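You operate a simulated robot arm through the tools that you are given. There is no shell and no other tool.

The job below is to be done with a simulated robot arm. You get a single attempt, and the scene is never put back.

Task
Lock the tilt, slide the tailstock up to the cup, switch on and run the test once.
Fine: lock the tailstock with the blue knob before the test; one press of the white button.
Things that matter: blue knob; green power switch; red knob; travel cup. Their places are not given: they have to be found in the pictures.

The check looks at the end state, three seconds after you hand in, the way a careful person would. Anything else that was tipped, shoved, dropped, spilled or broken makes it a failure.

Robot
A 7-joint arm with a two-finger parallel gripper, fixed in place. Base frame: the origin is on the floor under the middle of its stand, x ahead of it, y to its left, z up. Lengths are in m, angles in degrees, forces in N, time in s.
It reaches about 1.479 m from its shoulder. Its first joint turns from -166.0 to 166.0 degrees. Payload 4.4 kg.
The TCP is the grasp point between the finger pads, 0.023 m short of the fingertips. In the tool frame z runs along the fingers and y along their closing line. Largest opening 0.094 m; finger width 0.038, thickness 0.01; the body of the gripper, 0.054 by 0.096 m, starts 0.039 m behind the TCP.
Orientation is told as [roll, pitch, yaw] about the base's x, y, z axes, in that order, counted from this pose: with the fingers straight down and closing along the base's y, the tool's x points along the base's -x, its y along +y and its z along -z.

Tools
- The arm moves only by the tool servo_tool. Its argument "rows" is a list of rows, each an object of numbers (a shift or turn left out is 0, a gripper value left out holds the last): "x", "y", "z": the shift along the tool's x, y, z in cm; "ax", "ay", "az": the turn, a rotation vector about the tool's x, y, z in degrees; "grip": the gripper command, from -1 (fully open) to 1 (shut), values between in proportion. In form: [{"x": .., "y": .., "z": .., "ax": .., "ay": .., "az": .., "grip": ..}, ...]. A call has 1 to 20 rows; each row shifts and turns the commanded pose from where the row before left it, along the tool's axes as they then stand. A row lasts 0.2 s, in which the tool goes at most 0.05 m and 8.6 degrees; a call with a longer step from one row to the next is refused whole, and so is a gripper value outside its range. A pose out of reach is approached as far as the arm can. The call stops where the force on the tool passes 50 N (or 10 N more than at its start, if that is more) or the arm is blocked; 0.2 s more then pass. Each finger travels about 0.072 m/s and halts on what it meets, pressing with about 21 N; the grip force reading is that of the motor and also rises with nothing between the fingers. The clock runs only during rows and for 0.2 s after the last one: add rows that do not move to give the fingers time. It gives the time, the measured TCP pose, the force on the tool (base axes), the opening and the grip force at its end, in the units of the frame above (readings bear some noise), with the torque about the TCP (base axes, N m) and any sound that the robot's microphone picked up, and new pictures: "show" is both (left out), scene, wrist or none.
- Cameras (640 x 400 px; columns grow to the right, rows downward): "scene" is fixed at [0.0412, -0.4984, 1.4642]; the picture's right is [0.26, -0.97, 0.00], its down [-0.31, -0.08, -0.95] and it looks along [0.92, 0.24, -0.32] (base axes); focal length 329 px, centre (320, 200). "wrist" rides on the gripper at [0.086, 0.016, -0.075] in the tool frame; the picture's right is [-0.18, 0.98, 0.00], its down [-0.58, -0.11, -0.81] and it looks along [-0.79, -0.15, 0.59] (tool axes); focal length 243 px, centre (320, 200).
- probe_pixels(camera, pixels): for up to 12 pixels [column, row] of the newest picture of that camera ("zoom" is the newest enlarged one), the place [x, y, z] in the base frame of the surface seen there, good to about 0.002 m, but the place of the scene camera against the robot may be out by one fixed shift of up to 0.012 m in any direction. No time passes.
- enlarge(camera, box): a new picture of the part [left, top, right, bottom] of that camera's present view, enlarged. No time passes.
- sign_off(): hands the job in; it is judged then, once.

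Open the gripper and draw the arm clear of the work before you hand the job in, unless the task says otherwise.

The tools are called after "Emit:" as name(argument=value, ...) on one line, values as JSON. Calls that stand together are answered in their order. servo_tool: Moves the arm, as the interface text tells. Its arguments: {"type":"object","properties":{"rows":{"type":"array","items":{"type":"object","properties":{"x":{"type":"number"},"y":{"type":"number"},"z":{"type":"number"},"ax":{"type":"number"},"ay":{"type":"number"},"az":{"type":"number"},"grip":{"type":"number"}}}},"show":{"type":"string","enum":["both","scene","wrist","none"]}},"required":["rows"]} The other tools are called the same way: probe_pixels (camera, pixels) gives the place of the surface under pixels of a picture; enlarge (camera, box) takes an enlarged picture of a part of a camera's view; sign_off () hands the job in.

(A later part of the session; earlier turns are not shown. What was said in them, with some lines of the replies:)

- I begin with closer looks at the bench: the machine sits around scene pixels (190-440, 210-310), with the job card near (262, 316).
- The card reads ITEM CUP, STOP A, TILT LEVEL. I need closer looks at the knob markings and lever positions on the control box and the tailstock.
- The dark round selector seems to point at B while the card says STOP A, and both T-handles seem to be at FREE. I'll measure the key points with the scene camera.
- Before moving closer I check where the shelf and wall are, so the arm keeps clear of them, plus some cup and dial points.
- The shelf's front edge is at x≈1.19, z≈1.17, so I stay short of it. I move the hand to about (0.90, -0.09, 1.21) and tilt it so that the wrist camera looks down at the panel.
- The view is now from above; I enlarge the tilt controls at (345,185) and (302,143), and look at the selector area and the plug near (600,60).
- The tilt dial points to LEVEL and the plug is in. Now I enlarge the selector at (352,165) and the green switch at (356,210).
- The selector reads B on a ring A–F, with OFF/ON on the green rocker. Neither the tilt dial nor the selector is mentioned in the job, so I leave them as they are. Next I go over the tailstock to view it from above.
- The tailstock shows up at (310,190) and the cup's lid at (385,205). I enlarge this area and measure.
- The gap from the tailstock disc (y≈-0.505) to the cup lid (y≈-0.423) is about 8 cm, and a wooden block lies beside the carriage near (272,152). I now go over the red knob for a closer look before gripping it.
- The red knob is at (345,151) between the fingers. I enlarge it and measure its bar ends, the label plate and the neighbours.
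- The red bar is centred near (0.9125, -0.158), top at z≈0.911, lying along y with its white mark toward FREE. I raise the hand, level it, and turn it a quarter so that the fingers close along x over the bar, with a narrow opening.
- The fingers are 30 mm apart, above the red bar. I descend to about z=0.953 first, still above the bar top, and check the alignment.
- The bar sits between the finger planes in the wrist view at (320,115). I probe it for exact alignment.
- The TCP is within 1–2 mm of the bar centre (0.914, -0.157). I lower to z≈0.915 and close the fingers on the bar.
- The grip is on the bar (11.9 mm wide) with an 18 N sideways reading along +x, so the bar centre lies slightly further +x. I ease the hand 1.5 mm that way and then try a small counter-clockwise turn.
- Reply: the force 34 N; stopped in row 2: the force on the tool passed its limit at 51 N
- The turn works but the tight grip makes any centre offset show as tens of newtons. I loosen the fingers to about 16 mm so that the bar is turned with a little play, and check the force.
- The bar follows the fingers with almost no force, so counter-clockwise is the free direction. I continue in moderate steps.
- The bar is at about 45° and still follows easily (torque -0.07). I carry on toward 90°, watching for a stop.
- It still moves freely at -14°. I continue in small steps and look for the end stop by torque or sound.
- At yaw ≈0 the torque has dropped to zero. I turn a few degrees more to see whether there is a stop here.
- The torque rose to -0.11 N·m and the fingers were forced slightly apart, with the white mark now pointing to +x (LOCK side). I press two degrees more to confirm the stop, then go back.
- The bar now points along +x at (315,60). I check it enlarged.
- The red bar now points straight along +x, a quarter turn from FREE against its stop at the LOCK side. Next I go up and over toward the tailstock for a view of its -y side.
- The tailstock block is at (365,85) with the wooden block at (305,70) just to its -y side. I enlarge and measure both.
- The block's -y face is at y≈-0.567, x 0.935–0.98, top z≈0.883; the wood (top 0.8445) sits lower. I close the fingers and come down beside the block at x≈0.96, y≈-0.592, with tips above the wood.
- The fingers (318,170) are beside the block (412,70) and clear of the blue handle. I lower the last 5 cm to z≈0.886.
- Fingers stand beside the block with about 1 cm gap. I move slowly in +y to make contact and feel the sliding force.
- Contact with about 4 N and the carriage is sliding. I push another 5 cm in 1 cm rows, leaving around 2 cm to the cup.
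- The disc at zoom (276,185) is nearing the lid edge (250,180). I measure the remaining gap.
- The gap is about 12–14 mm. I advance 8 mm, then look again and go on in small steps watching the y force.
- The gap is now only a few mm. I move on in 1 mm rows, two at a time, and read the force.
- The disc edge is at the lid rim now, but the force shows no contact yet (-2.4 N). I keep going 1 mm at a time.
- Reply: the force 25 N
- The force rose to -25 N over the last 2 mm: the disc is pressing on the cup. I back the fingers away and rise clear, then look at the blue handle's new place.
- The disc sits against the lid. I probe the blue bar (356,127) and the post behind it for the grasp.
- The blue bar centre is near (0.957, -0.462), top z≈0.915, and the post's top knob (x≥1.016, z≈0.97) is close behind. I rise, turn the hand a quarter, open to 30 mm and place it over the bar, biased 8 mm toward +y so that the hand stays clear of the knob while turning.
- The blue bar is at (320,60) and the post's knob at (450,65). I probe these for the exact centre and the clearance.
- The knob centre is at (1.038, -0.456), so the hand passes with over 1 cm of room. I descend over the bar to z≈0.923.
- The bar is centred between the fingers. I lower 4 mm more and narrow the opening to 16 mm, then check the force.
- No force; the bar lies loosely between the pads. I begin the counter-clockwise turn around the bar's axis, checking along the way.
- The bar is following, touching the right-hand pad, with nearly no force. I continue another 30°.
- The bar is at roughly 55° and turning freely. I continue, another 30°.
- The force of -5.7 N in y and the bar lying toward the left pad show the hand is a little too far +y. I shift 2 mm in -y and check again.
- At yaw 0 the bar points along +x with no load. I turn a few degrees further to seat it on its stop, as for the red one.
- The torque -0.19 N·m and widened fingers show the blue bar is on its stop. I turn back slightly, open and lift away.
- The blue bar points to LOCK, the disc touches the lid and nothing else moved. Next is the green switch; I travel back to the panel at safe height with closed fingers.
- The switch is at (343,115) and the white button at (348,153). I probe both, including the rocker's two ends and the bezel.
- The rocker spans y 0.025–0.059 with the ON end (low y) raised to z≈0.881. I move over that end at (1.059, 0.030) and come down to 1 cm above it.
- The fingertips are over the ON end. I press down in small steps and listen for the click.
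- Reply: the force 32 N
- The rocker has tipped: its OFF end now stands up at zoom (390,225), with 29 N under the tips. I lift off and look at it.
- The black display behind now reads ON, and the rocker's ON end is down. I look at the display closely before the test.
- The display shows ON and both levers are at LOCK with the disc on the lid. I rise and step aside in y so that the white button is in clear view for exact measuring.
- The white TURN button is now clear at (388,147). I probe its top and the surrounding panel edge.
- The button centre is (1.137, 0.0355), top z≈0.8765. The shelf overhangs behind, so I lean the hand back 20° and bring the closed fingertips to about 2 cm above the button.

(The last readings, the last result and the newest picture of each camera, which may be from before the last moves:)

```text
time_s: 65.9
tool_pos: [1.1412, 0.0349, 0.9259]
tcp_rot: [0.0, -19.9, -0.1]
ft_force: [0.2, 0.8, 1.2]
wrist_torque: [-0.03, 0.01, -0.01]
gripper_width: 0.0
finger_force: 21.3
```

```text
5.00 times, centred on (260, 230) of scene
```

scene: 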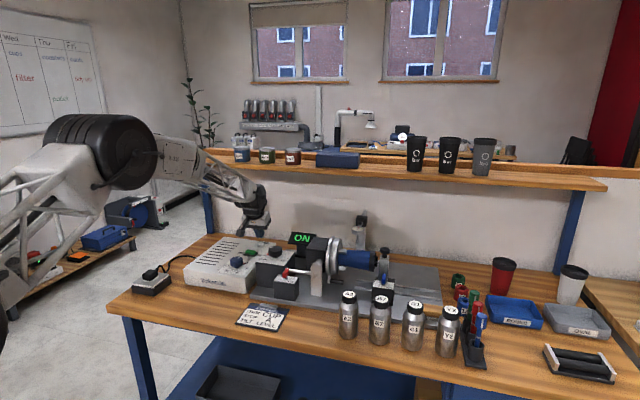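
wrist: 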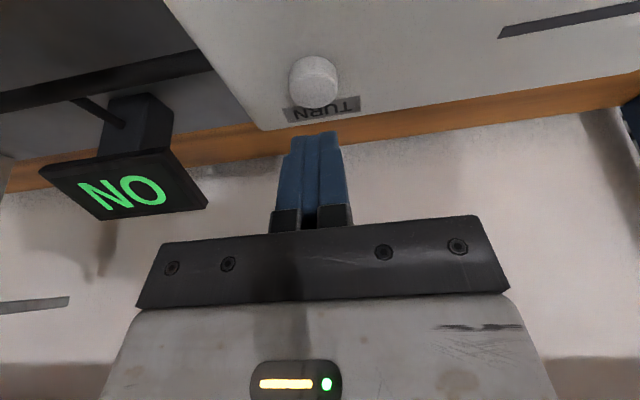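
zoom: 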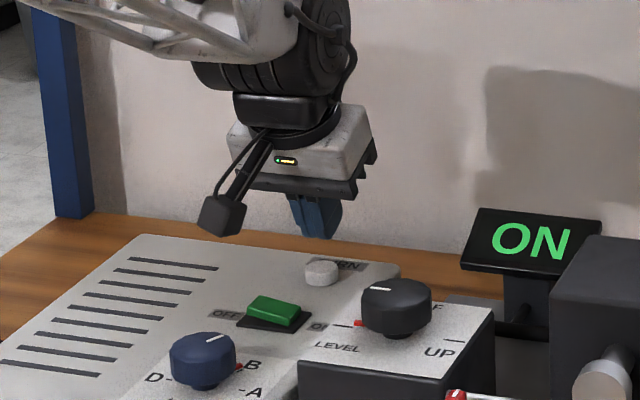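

The fingers (320,140) line up with the button (315,78) sideways. I lower 1.6 cm, still short of contact, and look again.

Emit:
servo_tool(rows=[{"x": 0.274, "z": 0.752}, {"x": 0.274, "z": 0.752}, {}], show="both")

Emit:
enlarge(camera="wrist", box=[230, 80, 410, 220])

Emit:
enlarge(camera="scene", box=[235, 210, 295, 260])

```text
time_s: 66.7
tool_pos: [1.1417, 0.0342, 0.9093]
tcp_rot: [0.1, -19.9, 0.0]
ft_force: [-0.5, 0.2, 0.3]
wrist_torque: [0.0, 0.0, 0.01]
gripper_width: 0.0
finger_force: 20.6
```

scene: 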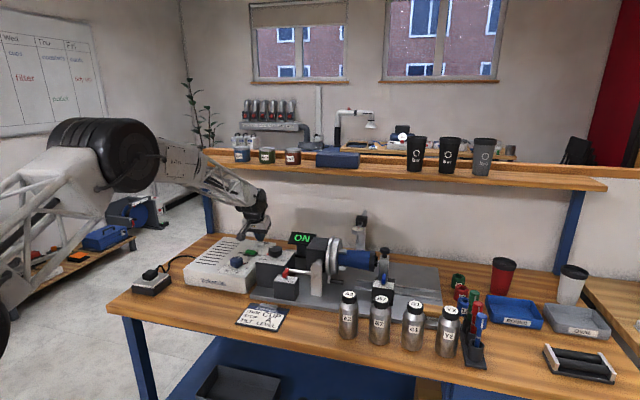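
wrist: 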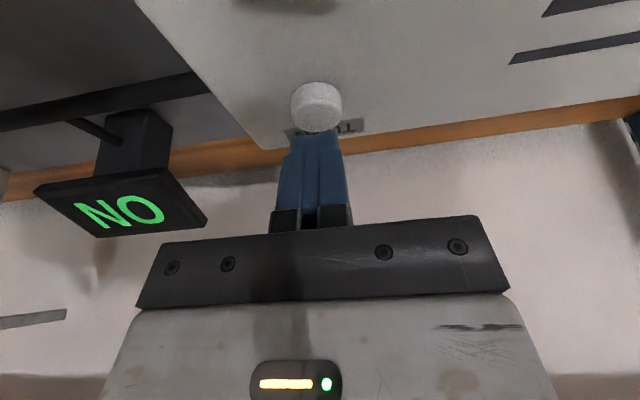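

```text
2.86 times, centred on (320, 150) of wrist
```

zoom: 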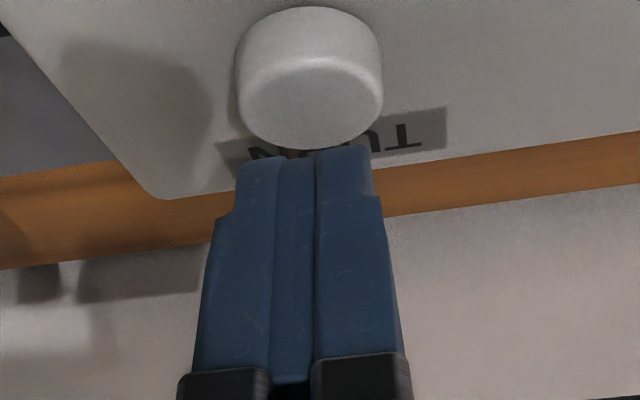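

```text
8.00 times, centred on (265, 235) of scene
```

zoom: 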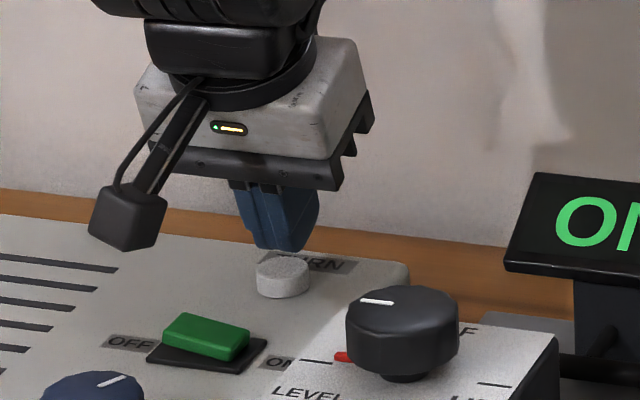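

The fingertips are just above the button's middle. I press straight down in small steps without lifting in between, watching force, sound and display.

Emit:
servo_tool(rows=[{"x": 0.137, "z": 0.376}, {"x": 0.068, "z": 0.188}, {}], show="none")

Emit:
servo_tool(rows=[{"x": 0.068, "z": 0.188}, {}], show="none")

```text
time_s: 67.5
tool_pos: [1.1409, 0.0348, 0.9043]
tcp_rot: [0.0, -19.9, -0.1]
ft_force: [-0.6, -0.3, -0.1]
wrist_torque: [-0.01, 0.02, 0.0]
gripper_width: 0.0
finger_force: 21.0
```

```text
time_s: 68.1
tool_pos: [1.1405, 0.0345, 0.9023]
tcp_rot: [0.0, -19.9, 0.0]
ft_force: [0.7, 1.0, 1.3]
wrist_torque: [0.01, -0.02, -0.01]
gripper_width: 0.0
finger_force: 20.5
```

No contact yet at TCP z=0.902. I go on in 2 mm steps.

Emit:
servo_tool(rows=[{"x": 0.068, "z": 0.188}, {}], show="none")

Emit:
servo_tool(rows=[{"x": 0.068, "z": 0.188}, {}], show="both")

```text
time_s: 68.7
tool_pos: [1.1409, 0.0329, 0.9006]
tcp_rot: [0.0, -19.9, 0.0]
ft_force: [-0.5, 1.3, 2.8]
wrist_torque: [0.0, 0.01, 0.0]
gripper_width: 0.0001
finger_force: 20.8
heard: click
```

```text
time_s: 69.3
tool_pos: [1.1431, 0.0328, 0.898]
tcp_rot: [0.0, -19.9, 0.0]
ft_force: [-1.8, -0.9, 5.6]
wrist_torque: [-0.02, 0.09, -0.04]
gripper_width: 0.0
finger_force: 20.6
```

scene: 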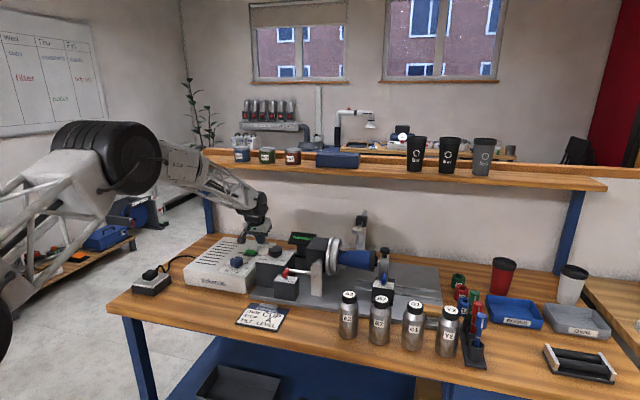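
wrist: 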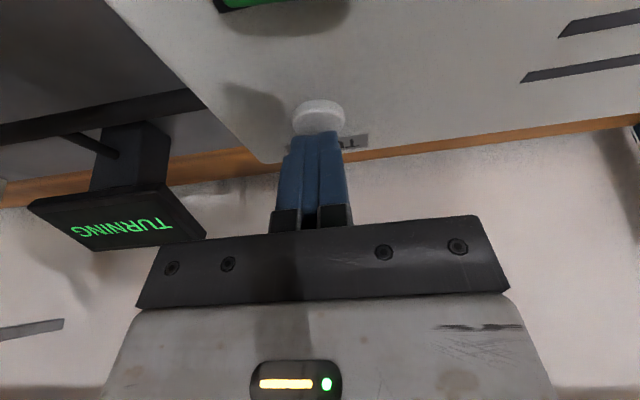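

A click was heard and the display reads TURNING, so the one press is made. I lift straight off in one motion and back away.

Emit:
servo_tool(rows=[{"x": -0.684, "z": -1.88}, {"x": -1.368, "z": -3.76}, {"x": -1.368, "z": -3.76}, {"x": 3.76, "z": -1.37}, {"x": 3.76, "z": -1.37}, {}], show="scene")

Emit:
enlarge(camera="scene", box=[260, 220, 420, 310])

```text
time_s: 70.7
tool_pos: [1.0593, 0.0351, 0.9984]
tcp_rot: [0.0, -19.9, -0.1]
ft_force: [0.3, -0.7, -0.8]
wrist_torque: [-0.02, 0.02, -0.04]
gripper_width: 0.0001
finger_force: 21.8
```

scene: 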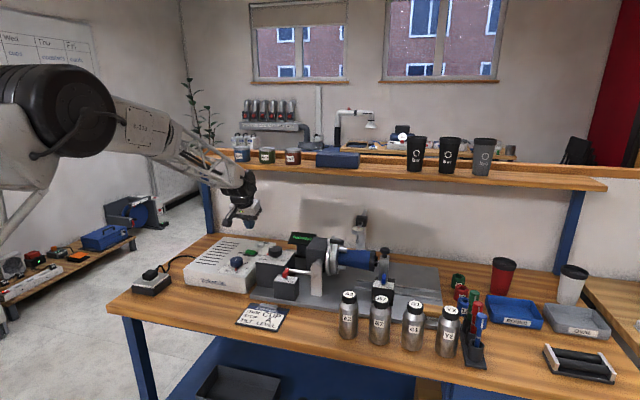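

```text
4.00 times, centred on (340, 265) of scene
```

zoom: 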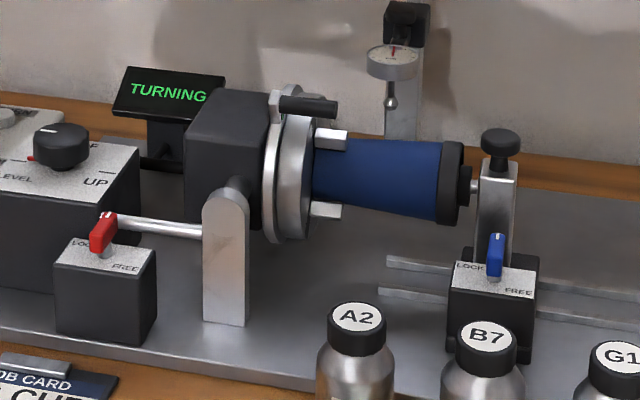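

The chuck is turning, with the display on TURNING. I draw the arm back and up toward its start pose and open the gripper while the run proceeds.

Emit:
servo_tool(rows=[{"x": 3.5, "z": -2.5}, {"ay": 6.7}, {"ay": 6.7}, {"ay": 6.6}, {"z": -4, "x": 2}, {"z": -4, "x": 2}, {"z": -4, "x": 2}, {"z": -4, "x": 2}, {"x": 4, "y": -2, "grip": -1}, {"x": 4, "y": -2}, {"x": 4, "y": -2}, {"x": 4, "y": -2}, {"x": 4, "y": -2}, {"y": -4}, {"y": -4}, {}, {}, {}], show="both")

Emit:
enlarge(camera="scene", box=[260, 220, 420, 310])

```text
time_s: 74.5
tool_pos: [0.7412, -0.1461, 1.1729]
tcp_rot: [0.0, 0.1, 0.1]
ft_force: [-0.2, 0.1, 0.4]
wrist_torque: [-0.01, 0.0, -0.01]
gripper_width: 0.0939
finger_force: 0.0
```

scene: 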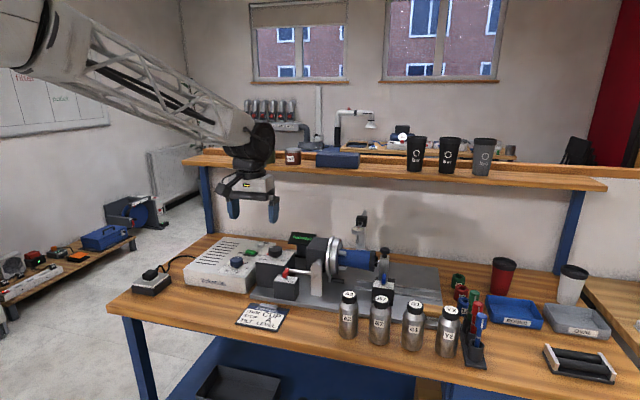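
wrist: 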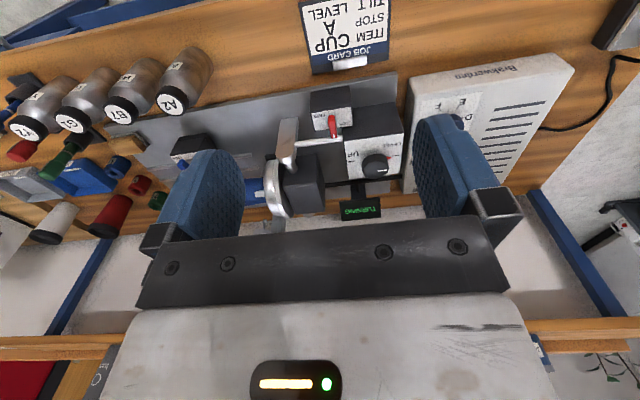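

```text
4.00 times, centred on (340, 265) of scene
```

zoom: 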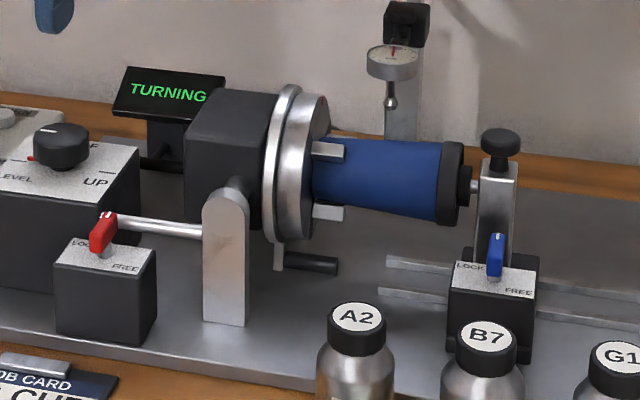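

The run is still in progress. I wait with the arm still until the display changes.

Emit:
servo_tool(rows=[{}, {}, {}, {}, {}, {}, {}, {}, {}, {}, {}, {}, {}, {}, {}], show="scene")

Emit:
enlarge(camera="scene", box=[260, 220, 420, 310])

```text
time_s: 77.7
tool_pos: [0.7414, -0.1485, 1.1725]
tcp_rot: [0.0, 0.1, 0.0]
ft_force: [-0.5, -0.4, 0.5]
wrist_torque: [-0.02, 0.0, -0.01]
gripper_width: 0.0937
finger_force: 0.0
```

scene: 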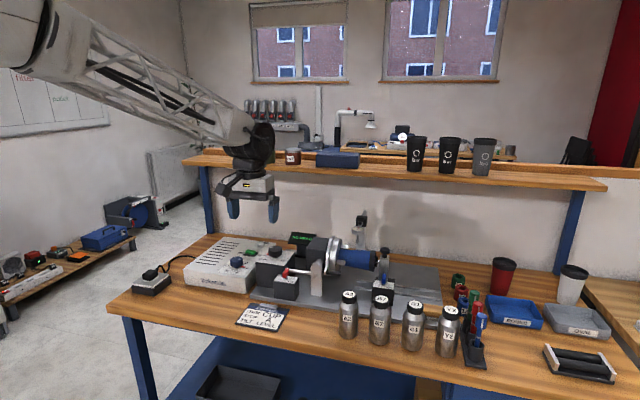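

```text
4.00 times, centred on (340, 265) of scene
```

zoom: 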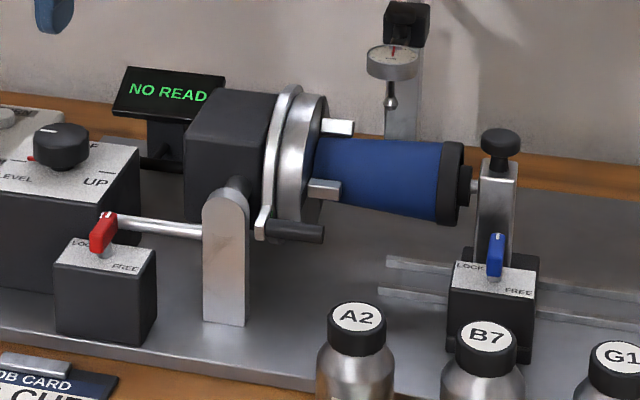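

The run ended and the display reads NO READ. I look closely at the gauge, the display and the chuck to understand the end state before deciding anything.

Emit:
enlarge(camera="scene", box=[320, 205, 400, 275])

Emit:
enlarge(camera="scene", box=[275, 220, 345, 270])

Emit:
enlarge(camera="scene", box=[220, 230, 290, 280])

Emit:
probe_pixels(camera="scene", pixels=[[357, 235], [357, 240], [358, 246], [360, 222], [378, 258], [350, 250], [340, 258]])

```text
5.71 times, centred on (360, 240) of scene
```

zoom: 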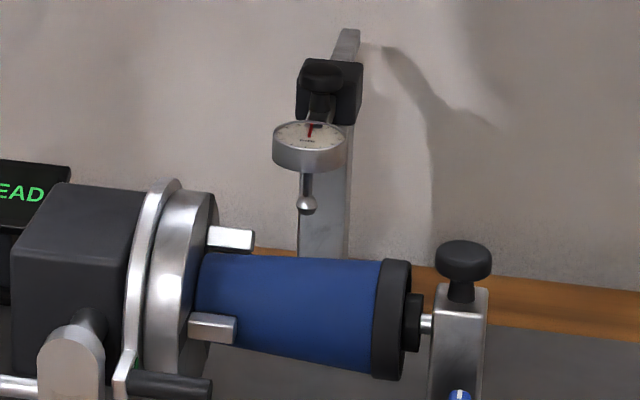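

```text
8.00 times, centred on (310, 245) of scene
```

zoom: 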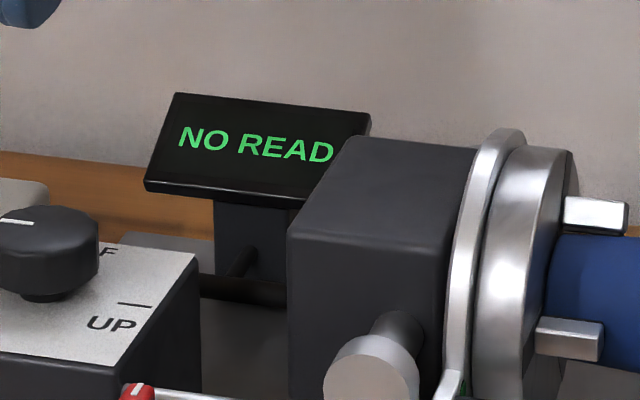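

```text
8.00 times, centred on (255, 255) of scene
```

zoom: 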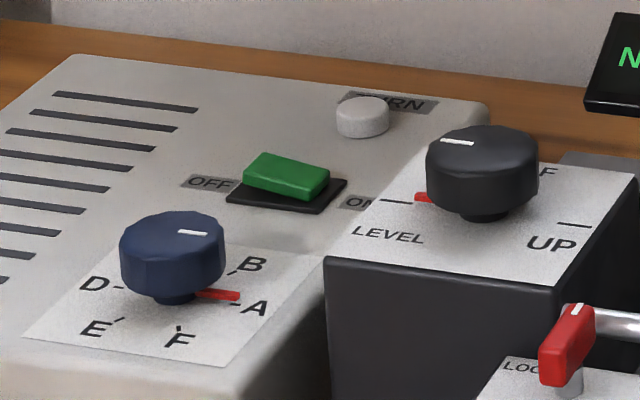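

```text
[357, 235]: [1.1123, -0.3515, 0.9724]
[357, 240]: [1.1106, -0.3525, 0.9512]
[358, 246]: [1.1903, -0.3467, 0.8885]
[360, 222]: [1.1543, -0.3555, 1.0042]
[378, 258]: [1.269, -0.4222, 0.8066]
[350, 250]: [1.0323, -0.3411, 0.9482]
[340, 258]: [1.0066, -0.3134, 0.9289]
```

The round dial now reads A (it read B before the run), so the machine stepped it itself when it turned, matching STOP A on the card. I move along at safe height to inspect the tailstock contact and the levers once more.

Emit:
servo_tool(rows=[{"y": -4, "x": -1}, {"y": -4, "x": -1}, {"y": -4, "x": -1}, {"y": -4, "x": -1}, {"y": -4, "x": -1}, {"y": -4, "x": -1}, {"y": -4, "x": -1}, {"z": 3}, {"z": 3}, {}], show="both")

Emit:
enlarge(camera="wrist", box=[240, 40, 440, 210])

Emit:
enlarge(camera="scene", box=[220, 230, 290, 280])

```text
time_s: 79.9
tool_pos: [0.8089, -0.4224, 1.1092]
tcp_rot: [0.0, 0.0, 0.1]
ft_force: [-0.7, 0.2, -0.7]
wrist_torque: [-0.01, 0.0, -0.02]
gripper_width: 0.0939
finger_force: 0.0
```

scene: 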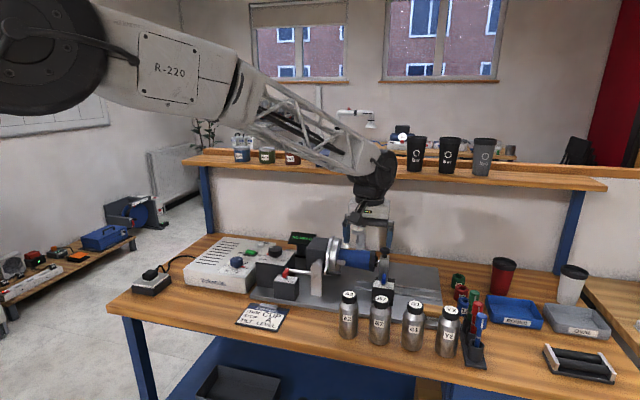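
wrist: 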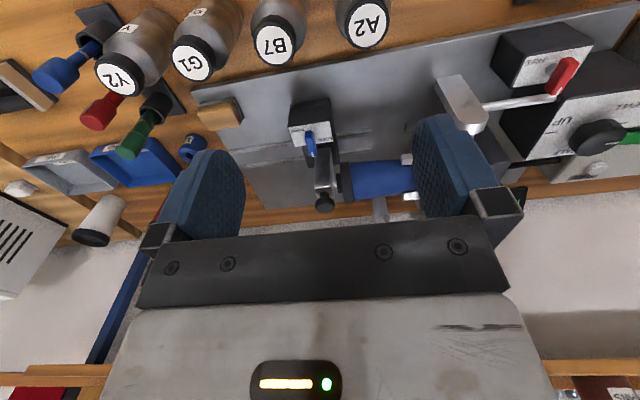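

```text
2.35 times, centred on (340, 125) of wrist
```

zoom: 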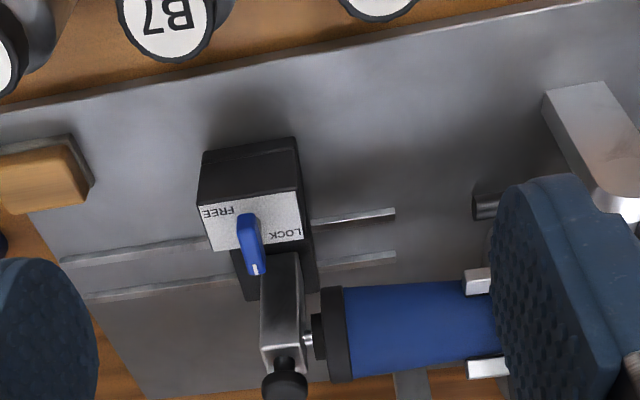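

```text
8.00 times, centred on (255, 255) of scene
```

zoom: 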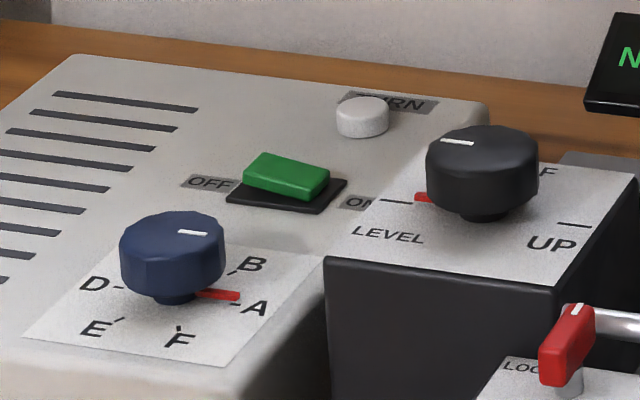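

Both levers are at LOCK, the disc sits on the lid, power is ON, the run happened once, and the surrounding items are where they were. I bring the arm back to its starting place with the gripper open.

Emit:
servo_tool(rows=[{"z": -4}, {"z": -4}, {"z": -2, "x": 2}, {"y": 4, "x": 1}, {"y": 4, "x": 1}, {"y": 4, "x": 1}, {"y": 4, "x": 1}, {"y": 4, "x": 1}, {"y": 2, "x": 1}, {}], show="both")

Emit:
enlarge(camera="scene", box=[260, 220, 420, 310])

```text
time_s: 82.1
tool_pos: [0.7326, -0.2058, 1.2111]
tcp_rot: [0.0, 0.2, 0.0]
ft_force: [-0.5, -0.3, -0.3]
wrist_torque: [0.03, -0.03, 0.02]
gripper_width: 0.0939
finger_force: 0.0
```

scene: 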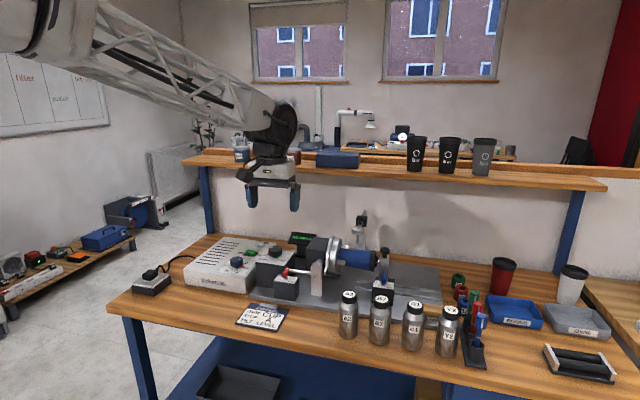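
wrist: 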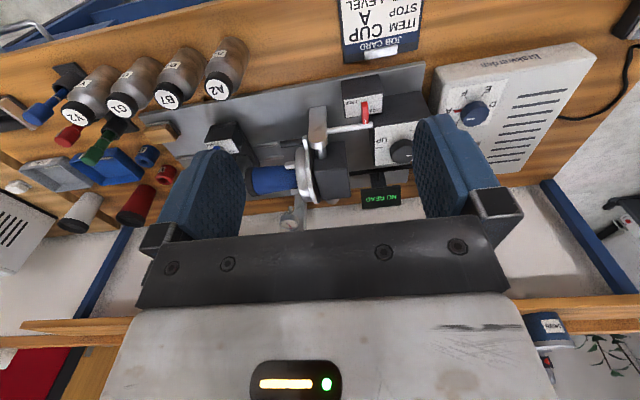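

```text
4.00 times, centred on (340, 265) of scene
```

zoom: 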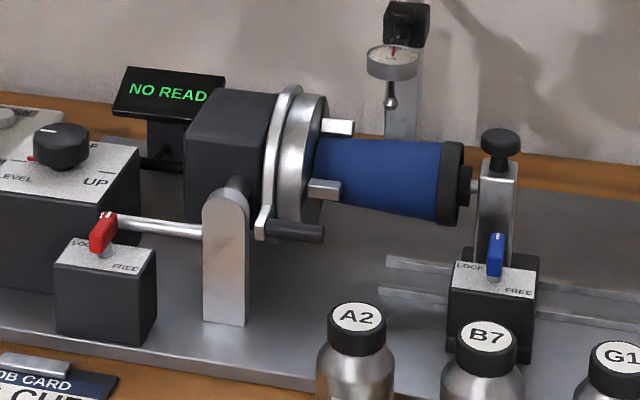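

The arm is back at its start place with the gripper open. The tilt and tailstock are locked, power is on and the button was pressed once. The display reads NO READ, and I think that's because the gauge was never on the cup; the job didn't ask for that, and a second press isn't allowed. I hand the job in.

Emit:
sign_off()

```text
The job is handed in.
```

I did every step you asked for, but the test ended with **NO READ** on the display rather than a reading. I did not press again, because you asked for a single press.

- **Tilt:** the red knob is turned from FREE to its stop at LOCK. The tilt dial was already at LEVEL and I left it there.
- **Tailstock:** I slid it until it pressed on the cup's lid (about 25 N at the fingers), then backed off. The blue knob was turned to its stop at LOCK before the test, and the disc still sits against the lid.
- **Power:** the green switch is on, and the display changed to ON.
- **Test:** one press of the white button gave one click. The display showed TURNING, the chuck turned and stopped, and then it read NO READ.

**NO READ:** this is probably because the dial gauge stands behind the cup and doesn't touch it. Moving the gauge wasn't part of the job, so I left it alone.

**Stop dial:** the round blue dial read B before the run and reads A now, which matches STOP A on the job card. I didn't turn it and felt no contact with it, so I think the machine moved it during the run, but I did not see it move.

In the last pictures nothing else looks moved or tipped. The arm is back near its starting place with the gripper open.
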